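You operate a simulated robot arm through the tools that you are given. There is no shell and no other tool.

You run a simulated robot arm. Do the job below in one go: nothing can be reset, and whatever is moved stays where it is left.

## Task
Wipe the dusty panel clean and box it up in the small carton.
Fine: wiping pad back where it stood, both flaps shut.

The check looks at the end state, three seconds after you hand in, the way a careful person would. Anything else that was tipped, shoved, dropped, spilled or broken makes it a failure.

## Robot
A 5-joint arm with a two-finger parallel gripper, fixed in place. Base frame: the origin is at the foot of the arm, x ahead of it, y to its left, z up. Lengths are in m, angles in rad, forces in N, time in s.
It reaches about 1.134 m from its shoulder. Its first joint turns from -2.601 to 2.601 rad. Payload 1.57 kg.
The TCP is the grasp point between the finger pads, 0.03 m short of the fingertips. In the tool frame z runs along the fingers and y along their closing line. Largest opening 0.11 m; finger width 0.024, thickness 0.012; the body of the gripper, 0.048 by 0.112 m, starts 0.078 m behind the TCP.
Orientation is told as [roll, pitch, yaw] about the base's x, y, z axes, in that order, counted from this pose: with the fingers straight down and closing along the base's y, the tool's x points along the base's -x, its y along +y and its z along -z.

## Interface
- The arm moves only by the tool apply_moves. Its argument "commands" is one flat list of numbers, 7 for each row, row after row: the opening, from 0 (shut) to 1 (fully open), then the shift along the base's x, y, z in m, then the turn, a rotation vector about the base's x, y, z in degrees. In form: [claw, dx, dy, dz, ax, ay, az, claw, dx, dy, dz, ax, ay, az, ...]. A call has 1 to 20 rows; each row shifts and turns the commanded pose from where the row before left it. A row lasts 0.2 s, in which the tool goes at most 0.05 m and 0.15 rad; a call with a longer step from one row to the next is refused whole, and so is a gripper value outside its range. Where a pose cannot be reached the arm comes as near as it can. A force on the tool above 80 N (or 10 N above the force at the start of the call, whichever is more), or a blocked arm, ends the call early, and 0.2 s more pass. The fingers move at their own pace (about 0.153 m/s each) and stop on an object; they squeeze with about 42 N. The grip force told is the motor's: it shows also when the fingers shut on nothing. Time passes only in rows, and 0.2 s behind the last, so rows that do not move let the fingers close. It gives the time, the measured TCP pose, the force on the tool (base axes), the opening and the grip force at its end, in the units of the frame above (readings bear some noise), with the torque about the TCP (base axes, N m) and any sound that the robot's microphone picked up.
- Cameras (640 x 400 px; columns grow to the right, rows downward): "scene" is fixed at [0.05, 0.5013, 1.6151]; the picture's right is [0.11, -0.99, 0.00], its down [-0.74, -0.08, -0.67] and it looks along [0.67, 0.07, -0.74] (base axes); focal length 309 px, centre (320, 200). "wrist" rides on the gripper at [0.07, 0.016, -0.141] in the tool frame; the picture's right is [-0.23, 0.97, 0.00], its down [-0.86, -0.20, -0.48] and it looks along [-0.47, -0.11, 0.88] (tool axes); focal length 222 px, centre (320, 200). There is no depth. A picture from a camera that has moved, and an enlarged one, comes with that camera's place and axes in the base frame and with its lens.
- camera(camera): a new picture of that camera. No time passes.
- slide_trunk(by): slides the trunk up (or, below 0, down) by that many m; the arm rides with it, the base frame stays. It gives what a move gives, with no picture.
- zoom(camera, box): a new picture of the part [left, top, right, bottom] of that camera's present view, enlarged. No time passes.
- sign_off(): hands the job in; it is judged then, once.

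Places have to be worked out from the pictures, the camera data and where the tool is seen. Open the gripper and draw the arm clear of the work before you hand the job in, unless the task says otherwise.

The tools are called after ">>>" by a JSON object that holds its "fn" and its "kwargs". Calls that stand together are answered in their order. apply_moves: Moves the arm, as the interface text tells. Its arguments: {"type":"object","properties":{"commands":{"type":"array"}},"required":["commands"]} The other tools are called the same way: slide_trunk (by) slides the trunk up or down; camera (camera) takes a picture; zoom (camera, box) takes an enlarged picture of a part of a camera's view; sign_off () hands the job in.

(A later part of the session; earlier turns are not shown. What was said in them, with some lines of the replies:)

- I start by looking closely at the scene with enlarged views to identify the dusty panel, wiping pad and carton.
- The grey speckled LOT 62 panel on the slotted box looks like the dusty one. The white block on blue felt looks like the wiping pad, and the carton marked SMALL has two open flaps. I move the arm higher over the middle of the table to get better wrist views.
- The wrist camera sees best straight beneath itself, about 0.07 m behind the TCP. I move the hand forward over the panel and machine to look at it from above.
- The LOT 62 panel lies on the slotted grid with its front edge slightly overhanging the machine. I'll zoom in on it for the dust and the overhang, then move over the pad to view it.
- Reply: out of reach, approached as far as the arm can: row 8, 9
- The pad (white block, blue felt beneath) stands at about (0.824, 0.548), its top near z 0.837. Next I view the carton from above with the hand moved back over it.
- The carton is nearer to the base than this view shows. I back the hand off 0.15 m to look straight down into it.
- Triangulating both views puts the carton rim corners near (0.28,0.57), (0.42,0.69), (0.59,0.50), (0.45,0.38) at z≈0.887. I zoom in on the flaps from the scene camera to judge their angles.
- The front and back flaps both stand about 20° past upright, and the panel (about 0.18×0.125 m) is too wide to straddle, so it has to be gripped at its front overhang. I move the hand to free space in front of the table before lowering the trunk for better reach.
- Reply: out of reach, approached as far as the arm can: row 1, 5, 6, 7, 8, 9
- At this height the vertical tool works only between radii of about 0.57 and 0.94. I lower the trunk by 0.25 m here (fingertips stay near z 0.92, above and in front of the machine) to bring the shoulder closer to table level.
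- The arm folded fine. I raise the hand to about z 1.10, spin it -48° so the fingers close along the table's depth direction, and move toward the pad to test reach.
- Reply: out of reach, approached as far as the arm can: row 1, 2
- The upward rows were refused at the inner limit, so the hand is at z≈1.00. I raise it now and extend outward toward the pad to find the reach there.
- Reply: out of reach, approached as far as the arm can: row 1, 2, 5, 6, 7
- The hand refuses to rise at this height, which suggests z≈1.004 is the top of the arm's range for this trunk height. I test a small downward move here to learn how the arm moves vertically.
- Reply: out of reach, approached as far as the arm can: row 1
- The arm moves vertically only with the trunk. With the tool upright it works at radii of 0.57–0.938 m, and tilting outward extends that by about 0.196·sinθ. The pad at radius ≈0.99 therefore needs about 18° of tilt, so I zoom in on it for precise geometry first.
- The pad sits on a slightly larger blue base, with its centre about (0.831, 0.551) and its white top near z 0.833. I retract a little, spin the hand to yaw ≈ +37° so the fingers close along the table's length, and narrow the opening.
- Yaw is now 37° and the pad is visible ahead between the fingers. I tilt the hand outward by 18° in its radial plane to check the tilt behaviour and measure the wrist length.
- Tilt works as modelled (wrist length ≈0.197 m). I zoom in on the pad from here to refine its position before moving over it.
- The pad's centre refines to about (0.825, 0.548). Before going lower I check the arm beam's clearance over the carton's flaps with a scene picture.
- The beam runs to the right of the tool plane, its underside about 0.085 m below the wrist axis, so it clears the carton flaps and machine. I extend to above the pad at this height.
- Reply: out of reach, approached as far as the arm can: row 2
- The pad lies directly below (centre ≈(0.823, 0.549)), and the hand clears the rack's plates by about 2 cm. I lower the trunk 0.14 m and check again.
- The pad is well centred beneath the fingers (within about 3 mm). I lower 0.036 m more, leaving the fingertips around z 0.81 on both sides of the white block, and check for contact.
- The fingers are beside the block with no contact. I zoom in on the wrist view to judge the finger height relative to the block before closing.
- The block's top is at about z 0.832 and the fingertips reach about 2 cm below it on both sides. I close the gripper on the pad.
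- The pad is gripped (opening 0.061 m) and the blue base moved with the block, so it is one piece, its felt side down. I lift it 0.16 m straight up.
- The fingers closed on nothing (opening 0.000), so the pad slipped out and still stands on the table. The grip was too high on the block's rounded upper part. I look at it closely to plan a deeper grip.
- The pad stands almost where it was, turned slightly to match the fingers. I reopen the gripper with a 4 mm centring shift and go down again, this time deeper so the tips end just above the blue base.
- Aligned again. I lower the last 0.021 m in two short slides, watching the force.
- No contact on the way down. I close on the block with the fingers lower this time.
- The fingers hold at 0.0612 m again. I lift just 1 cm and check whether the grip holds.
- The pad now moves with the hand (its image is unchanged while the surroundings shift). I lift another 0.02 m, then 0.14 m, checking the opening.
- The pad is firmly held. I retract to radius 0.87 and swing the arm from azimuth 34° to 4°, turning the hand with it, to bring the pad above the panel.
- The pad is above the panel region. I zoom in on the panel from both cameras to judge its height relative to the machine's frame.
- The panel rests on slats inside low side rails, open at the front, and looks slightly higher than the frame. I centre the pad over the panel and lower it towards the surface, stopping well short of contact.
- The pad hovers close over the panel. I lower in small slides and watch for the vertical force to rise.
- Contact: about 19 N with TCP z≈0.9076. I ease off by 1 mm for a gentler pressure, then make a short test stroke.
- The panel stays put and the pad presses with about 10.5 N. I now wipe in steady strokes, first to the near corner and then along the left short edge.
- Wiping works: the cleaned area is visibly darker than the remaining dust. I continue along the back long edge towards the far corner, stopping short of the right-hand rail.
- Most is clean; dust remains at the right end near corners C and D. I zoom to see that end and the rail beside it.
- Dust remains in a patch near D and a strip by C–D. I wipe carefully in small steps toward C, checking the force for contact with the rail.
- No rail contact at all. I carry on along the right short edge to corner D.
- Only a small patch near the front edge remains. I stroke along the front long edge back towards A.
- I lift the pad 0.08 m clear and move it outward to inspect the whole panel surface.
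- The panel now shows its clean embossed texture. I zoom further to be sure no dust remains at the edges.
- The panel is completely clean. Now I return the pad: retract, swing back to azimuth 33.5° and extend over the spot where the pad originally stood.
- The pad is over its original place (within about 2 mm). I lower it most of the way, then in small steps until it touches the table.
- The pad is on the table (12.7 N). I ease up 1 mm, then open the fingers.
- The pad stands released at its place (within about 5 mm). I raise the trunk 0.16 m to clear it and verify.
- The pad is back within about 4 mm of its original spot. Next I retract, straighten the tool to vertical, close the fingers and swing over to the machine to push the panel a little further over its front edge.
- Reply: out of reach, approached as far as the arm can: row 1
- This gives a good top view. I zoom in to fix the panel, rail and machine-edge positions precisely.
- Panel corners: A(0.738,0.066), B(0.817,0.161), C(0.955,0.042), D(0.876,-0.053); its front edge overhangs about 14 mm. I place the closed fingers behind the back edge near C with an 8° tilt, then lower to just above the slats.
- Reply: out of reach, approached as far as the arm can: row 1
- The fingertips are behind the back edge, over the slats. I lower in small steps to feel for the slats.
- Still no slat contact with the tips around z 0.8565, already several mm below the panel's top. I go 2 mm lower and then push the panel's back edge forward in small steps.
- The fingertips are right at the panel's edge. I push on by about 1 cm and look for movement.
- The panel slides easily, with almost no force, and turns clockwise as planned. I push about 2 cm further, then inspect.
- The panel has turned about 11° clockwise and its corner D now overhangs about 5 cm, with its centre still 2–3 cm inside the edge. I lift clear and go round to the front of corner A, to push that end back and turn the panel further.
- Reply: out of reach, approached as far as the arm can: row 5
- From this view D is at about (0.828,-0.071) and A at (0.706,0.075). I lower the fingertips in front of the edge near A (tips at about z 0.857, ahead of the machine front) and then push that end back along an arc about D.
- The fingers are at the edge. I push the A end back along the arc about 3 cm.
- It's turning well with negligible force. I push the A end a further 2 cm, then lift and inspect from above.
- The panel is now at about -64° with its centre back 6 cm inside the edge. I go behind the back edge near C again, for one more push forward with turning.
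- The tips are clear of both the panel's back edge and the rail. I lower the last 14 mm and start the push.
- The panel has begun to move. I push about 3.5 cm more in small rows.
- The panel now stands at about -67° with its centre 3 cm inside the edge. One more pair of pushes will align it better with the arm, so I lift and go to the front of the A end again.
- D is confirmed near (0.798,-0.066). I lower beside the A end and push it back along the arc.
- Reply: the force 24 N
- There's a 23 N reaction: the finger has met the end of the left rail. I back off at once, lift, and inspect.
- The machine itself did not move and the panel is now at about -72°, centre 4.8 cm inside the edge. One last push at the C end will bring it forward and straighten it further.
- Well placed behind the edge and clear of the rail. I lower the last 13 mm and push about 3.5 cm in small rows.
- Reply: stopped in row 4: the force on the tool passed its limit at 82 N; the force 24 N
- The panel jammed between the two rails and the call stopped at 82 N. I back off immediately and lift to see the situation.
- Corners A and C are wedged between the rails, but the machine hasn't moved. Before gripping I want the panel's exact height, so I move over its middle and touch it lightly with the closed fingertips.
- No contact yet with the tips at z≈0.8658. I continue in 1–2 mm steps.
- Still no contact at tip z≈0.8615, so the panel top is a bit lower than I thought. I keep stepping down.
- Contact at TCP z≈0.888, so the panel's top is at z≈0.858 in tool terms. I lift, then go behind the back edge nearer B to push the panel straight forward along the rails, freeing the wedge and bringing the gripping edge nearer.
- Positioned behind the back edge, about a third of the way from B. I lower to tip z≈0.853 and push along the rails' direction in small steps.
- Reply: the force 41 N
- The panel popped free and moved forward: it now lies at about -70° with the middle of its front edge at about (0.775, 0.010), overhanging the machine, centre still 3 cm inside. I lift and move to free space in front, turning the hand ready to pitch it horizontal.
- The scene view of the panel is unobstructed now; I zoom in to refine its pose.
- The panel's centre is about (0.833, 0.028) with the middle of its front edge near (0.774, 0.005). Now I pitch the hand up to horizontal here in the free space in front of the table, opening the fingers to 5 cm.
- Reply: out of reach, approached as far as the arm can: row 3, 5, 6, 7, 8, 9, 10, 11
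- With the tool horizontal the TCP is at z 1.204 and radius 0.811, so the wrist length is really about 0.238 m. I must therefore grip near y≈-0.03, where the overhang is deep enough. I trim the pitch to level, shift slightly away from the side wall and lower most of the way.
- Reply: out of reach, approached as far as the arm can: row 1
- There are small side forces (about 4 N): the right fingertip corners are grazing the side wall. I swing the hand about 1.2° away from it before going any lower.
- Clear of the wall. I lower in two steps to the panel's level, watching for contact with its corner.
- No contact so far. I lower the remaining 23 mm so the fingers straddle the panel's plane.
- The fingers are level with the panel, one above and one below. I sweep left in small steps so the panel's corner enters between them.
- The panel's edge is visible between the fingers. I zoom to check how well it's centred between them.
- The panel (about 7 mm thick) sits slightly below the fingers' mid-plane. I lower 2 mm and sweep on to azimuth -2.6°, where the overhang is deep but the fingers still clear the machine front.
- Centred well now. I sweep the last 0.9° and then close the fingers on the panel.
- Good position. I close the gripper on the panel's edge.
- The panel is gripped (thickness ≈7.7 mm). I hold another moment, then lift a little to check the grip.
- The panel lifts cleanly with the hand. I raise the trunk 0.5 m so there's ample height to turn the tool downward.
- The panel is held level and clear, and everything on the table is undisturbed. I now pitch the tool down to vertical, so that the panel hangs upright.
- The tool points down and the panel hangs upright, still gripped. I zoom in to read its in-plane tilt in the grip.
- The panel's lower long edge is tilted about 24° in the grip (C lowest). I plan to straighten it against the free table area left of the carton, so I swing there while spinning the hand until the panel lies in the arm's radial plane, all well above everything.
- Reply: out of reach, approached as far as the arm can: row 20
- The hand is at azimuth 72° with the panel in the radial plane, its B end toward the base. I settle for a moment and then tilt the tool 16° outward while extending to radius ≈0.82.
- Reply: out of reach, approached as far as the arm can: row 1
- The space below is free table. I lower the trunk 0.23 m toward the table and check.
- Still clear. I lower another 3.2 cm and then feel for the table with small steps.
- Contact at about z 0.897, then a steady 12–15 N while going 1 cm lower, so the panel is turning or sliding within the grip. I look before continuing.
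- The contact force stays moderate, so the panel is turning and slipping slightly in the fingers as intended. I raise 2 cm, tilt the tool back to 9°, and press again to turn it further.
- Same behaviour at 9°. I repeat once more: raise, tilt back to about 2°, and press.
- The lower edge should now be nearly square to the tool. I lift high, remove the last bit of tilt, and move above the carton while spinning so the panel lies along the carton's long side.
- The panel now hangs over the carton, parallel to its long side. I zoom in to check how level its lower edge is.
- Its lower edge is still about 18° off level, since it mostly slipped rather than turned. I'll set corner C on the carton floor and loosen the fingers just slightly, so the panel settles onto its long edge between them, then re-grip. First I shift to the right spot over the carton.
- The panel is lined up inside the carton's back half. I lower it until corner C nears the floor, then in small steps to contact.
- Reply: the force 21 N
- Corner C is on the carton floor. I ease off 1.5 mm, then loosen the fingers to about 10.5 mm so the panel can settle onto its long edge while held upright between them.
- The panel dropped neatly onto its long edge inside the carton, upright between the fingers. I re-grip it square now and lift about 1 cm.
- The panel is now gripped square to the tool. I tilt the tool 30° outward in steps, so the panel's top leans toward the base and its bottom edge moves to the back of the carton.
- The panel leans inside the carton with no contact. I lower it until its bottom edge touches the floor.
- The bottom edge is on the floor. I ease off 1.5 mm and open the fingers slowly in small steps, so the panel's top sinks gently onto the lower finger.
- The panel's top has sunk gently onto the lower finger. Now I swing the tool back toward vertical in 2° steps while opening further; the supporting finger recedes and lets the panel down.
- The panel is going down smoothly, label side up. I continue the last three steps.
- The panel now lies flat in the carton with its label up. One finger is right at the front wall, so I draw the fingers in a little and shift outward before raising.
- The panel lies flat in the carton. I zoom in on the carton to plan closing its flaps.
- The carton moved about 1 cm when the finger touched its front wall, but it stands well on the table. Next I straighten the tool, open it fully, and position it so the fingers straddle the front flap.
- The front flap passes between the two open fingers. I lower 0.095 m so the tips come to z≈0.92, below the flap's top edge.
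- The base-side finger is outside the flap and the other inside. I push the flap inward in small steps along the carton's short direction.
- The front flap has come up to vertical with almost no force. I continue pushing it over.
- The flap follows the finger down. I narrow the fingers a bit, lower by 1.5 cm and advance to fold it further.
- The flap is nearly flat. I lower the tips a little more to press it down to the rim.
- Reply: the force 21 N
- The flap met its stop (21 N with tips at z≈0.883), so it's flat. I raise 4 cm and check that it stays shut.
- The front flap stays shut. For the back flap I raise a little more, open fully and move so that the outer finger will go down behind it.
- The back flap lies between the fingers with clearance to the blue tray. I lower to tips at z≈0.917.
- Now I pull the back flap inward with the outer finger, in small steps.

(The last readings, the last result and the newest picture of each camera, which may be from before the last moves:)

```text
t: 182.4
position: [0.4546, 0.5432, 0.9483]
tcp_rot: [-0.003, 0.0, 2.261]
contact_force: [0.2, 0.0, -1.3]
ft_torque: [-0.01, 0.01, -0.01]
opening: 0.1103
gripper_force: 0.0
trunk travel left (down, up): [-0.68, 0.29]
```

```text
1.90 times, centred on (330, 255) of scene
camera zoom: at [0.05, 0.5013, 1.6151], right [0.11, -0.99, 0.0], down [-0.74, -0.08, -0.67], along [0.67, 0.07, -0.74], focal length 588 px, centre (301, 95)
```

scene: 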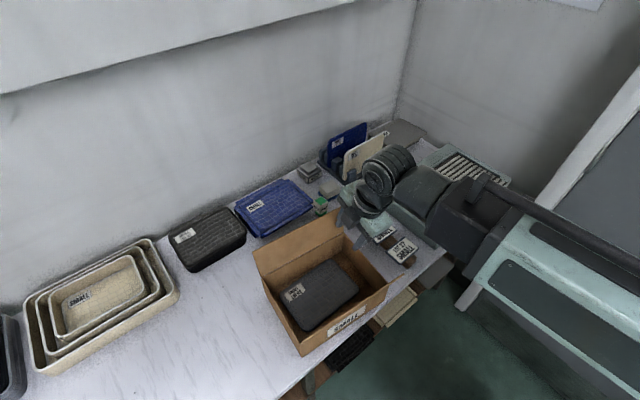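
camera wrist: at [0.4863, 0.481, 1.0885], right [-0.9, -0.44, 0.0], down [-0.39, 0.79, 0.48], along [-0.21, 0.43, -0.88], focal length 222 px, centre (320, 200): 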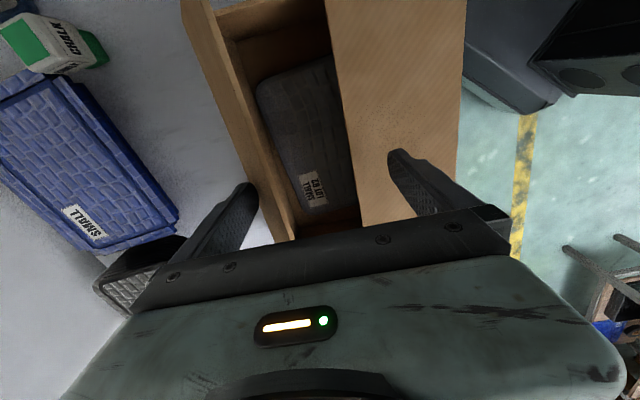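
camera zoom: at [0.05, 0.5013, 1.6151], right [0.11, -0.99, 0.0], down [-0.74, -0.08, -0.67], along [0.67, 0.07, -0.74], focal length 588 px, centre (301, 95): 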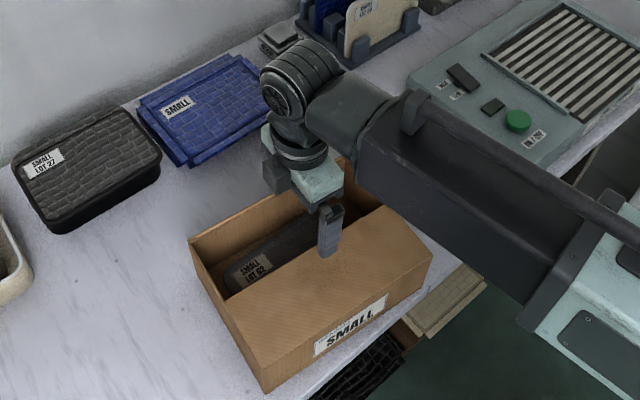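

The back flap has come up to vertical. I keep pulling it over.

>>> {"fn": "apply_moves", "kwargs": {"commands": [1, -0.0092, -0.0077, 0, 0, 0, 0, 1, -0.0092, -0.0077, 0, 0, 0, 0, 1, -0.0092, -0.0077, 0, 0, 0, 0, 1, -0.0092, -0.0077, 0, 0, 0, 0]}}

>>> {"fn": "slide_trunk", "kwargs": {"by": -0.015}}

>>> {"fn": "camera", "kwargs": {"camera": "wrist"}}

>>> {"fn": "zoom", "kwargs": {"camera": "scene", "box": [230, 150, 430, 360]}}

```text
t: 183.4
position: [0.4164, 0.5134, 0.9475]
tcp_rot: [-0.001, 0.0, 2.262]
contact_force: [-0.2, 0.0, -0.5]
ft_torque: [0.01, 0.01, -0.01]
opening: 0.1098
gripper_force: 0.1
trunk travel left (down, up): [-0.68, 0.29]
```

```text
t: 184.0
position: [0.4161, 0.5141, 0.9334]
tcp_rot: [-0.002, 0.0, 2.26]
contact_force: [0.2, 0.6, 0.3]
ft_torque: [-0.01, 0.04, 0.03]
opening: 0.1099
gripper_force: 0.1
trunk travel left (down, up): [-0.665, 0.305]
```

```text
taken
camera wrist: at [0.4488, 0.4505, 1.0734], right [-0.9, -0.44, 0.0], down [-0.39, 0.79, 0.48], along [-0.21, 0.43, -0.88], focal length 222 px, centre (320, 200)
```

wrist: 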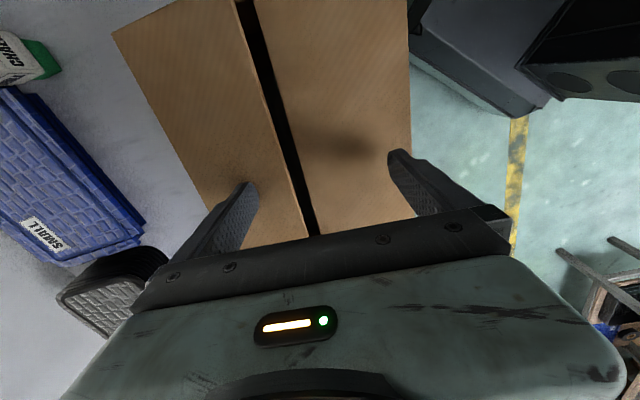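

```text
1.90 times, centred on (330, 255) of scene
camera zoom: at [0.05, 0.5013, 1.6151], right [0.11, -0.99, 0.0], down [-0.74, -0.08, -0.67], along [0.67, 0.07, -0.74], focal length 588 px, centre (301, 95)
```

zoom: 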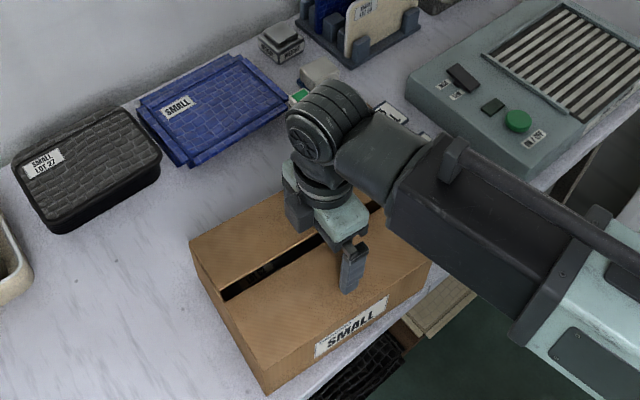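

Both flaps are nearly flat. I lower gently until both fingertips press the flaps onto the rim.

>>> {"fn": "slide_trunk", "kwargs": {"by": -0.012}}

>>> {"fn": "slide_trunk", "kwargs": {"by": -0.005}}

>>> {"fn": "slide_trunk", "kwargs": {"by": -0.003}}

```text
t: 184.6
position: [0.4176, 0.5138, 0.9199]
tcp_rot: [-0.002, -0.001, 2.261]
contact_force: [-0.5, -0.3, -1.3]
ft_torque: [-0.01, -0.01, -0.04]
opening: 0.1102
gripper_force: 0.0
trunk travel left (down, up): [-0.653, 0.317]
```

```text
t: 185.1
position: [0.4175, 0.5139, 0.9147]
tcp_rot: [-0.003, 0.0, 2.26]
contact_force: [0.2, -0.6, 0.0]
ft_torque: [-0.02, 0.01, 0.03]
opening: 0.1099
gripper_force: 0.0
trunk travel left (down, up): [-0.648, 0.322]
```

```text
t: 185.7
position: [0.4159, 0.5132, 0.9138]
tcp_rot: [-0.004, 0.001, 2.261]
contact_force: [4.6, 6.8, 41.7]
ft_torque: [-0.96, 1.32, -0.08]
opening: 0.1083
gripper_force: 0.2
trunk travel left (down, up): [-0.645, 0.325]
```

Both flaps are firmly down (42 N momentarily). I release upward at once and check.

>>> {"fn": "slide_trunk", "kwargs": {"by": 0.004}}

>>> {"fn": "slide_trunk", "kwargs": {"by": 0.15}}

>>> {"fn": "camera", "kwargs": {"camera": "wrist"}}

>>> {"fn": "zoom", "kwargs": {"camera": "scene", "box": [230, 150, 430, 360]}}

```text
t: 186.2
position: [0.4169, 0.5133, 0.9159]
tcp_rot: [-0.002, 0.0, 2.261]
contact_force: [1.0, -0.7, 0.2]
ft_torque: [0.02, 0.02, -0.03]
opening: 0.11
gripper_force: 0.0
trunk travel left (down, up): [-0.649, 0.321]
```

```text
t: 187.9
position: [0.4172, 0.5146, 1.0659]
tcp_rot: [-0.001, -0.001, 2.261]
contact_force: [-0.2, 0.4, -0.7]
ft_torque: [0.01, 0.02, 0.0]
opening: 0.1099
gripper_force: 0.1
trunk travel left (down, up): [-0.799, 0.171]
```

```text
taken
camera wrist: at [0.4489, 0.4506, 1.2074], right [-0.9, -0.44, 0.0], down [-0.39, 0.79, 0.48], along [-0.21, 0.43, -0.88], focal length 222 px, centre (320, 200)
```

wrist: 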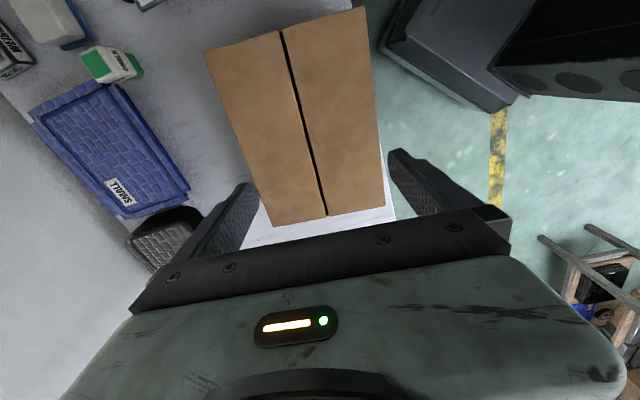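

```text
1.90 times, centred on (330, 255) of scene
camera zoom: at [0.05, 0.5013, 1.6151], right [0.11, -0.99, 0.0], down [-0.74, -0.08, -0.67], along [0.67, 0.07, -0.74], focal length 588 px, centre (301, 95)
```

zoom: 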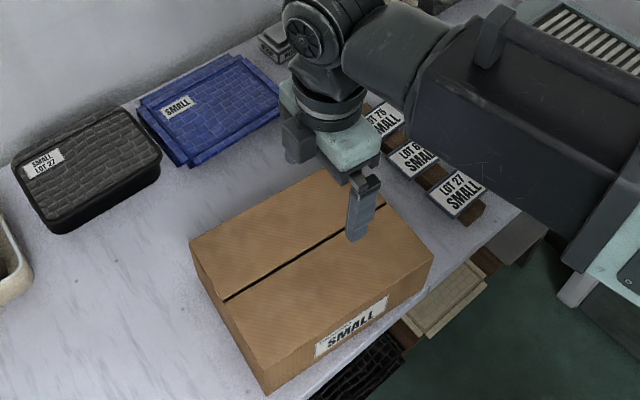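

Both flaps are shut and stay shut. I raise the arm and swing it back near its starting pose, clear of the work, then inspect the whole scene.

>>> {"fn": "slide_trunk", "kwargs": {"by": 0.135}}

>>> {"fn": "apply_moves", "kwargs": {"commands": [1, 0.0245, -0.0357, 0, 0, 0, 0, 1, 0.0245, -0.0357, 0, 0, 0, 0, 1, 0.0245, -0.0357, 0, 0, 0, 0, 1, 0.0245, -0.0357, 0, 0, 0, 0, 1, 0.0245, -0.0357, 0, 0, 0, 0, 1, 0.0245, -0.0357, 0, 0, 0, 0, 1, 0.0245, -0.0357, 0, 0, 0, 0, 1, 0.0245, -0.0357, 0, 0, 0, 0, 1, 0.0245, -0.0357, 0, 0, 0, 0, 1, 0.0245, -0.0357, 0, 0, 0, 0]}}

>>> {"fn": "camera", "kwargs": {"camera": "scene"}}

>>> {"fn": "zoom", "kwargs": {"camera": "scene", "box": [230, 110, 440, 240]}}

>>> {"fn": "zoom", "kwargs": {"camera": "scene", "box": [340, 110, 520, 260]}}

>>> {"fn": "zoom", "kwargs": {"camera": "scene", "box": [230, 190, 430, 370]}}

```text
t: 189.6
position: [0.4173, 0.5133, 1.2012]
tcp_rot: [-0.002, -0.001, 2.26]
contact_force: [0.9, 0.1, -0.2]
ft_torque: [0.03, -0.01, 0.03]
opening: 0.1098
gripper_force: 0.0
trunk travel left (down, up): [-0.934, 0.036]
```

```text
t: 191.8
position: [0.6599, 0.1579, 1.2013]
tcp_rot: [-0.002, 0.001, 2.26]
contact_force: [-0.3, -0.1, 0.0]
ft_torque: [0.02, -0.02, 0.0]
opening: 0.1099
gripper_force: 0.0
trunk travel left (down, up): [-0.934, 0.036]
```

```text
taken
```

scene: 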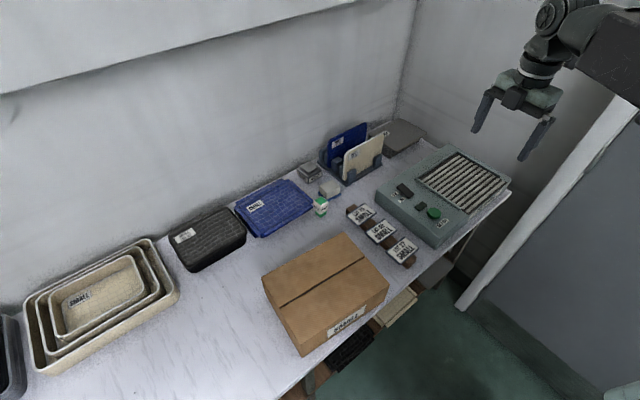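

```text
3.05 times, centred on (335, 175) of scene
camera zoom: at [0.05, 0.5013, 1.6151], right [0.11, -0.99, 0.0], down [-0.74, -0.08, -0.67], along [0.67, 0.07, -0.74], focal length 940 px, centre (274, 276)
```

zoom: 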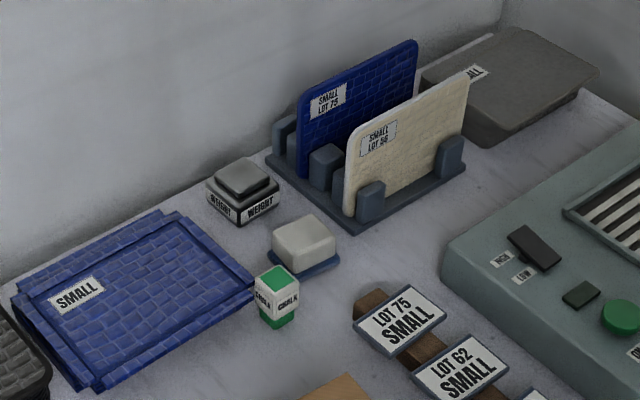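

```text
2.67 times, centred on (430, 185) of scene
camera zoom: at [0.05, 0.5013, 1.6151], right [0.11, -0.99, 0.0], down [-0.74, -0.08, -0.67], along [0.67, 0.07, -0.74], focal length 823 px, centre (27, 240)
```

zoom: 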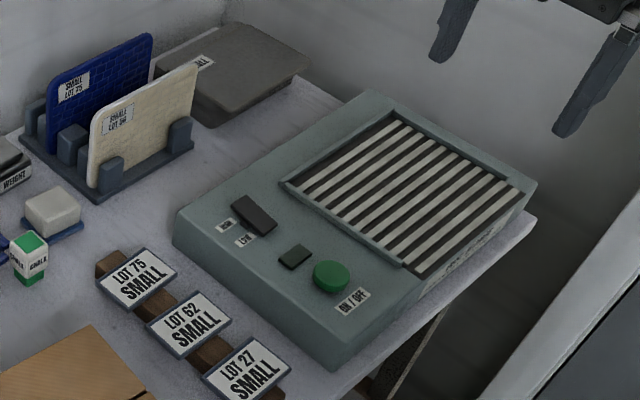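

```text
2.22 times, centred on (330, 280) of scene
camera zoom: at [0.05, 0.5013, 1.6151], right [0.11, -0.99, 0.0], down [-0.74, -0.08, -0.67], along [0.67, 0.07, -0.74], focal length 686 px, centre (298, 22)
```

zoom: 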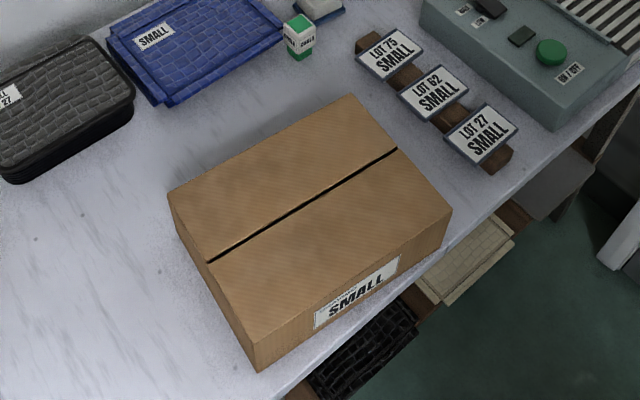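

Everything matches the initial scene: the machine, tags, chalk, weight, rack and trays are unmoved. The pad is back in place, the cleaned panel lies in the carton with both flaps shut, and the gripper is open and clear. I hand in the job.

>>> {"fn": "sign_off", "kwargs": {}}

```text
The job is handed in.
```

The LOT 62 panel is wiped clean and lies flat, label up, in the small carton. Both flaps are shut, and I've handed the job in; I don't have the result of the check yet.

- **Wiping pad:** it is back where it stood, to within about 5 mm.
- **Carton:** it ended up about 1 cm from its starting place, because a finger touched its front wall while I was laying the panel down. It still stands well on the table.
- **Machine:** while I pushed the panel towards the front edge, the fingers hit a rail once, and the panel jammed between the rails with the force reaching 82 N. Compared with the first pictures, the machine has not moved.
- **Side wall:** the fingers also brushed it lightly, at about 4 N.
- **Everything else:** the tags, chalk, weight, rack and trays look unmoved in the final pictures. The gripper is open and the arm is back near its starting pose.
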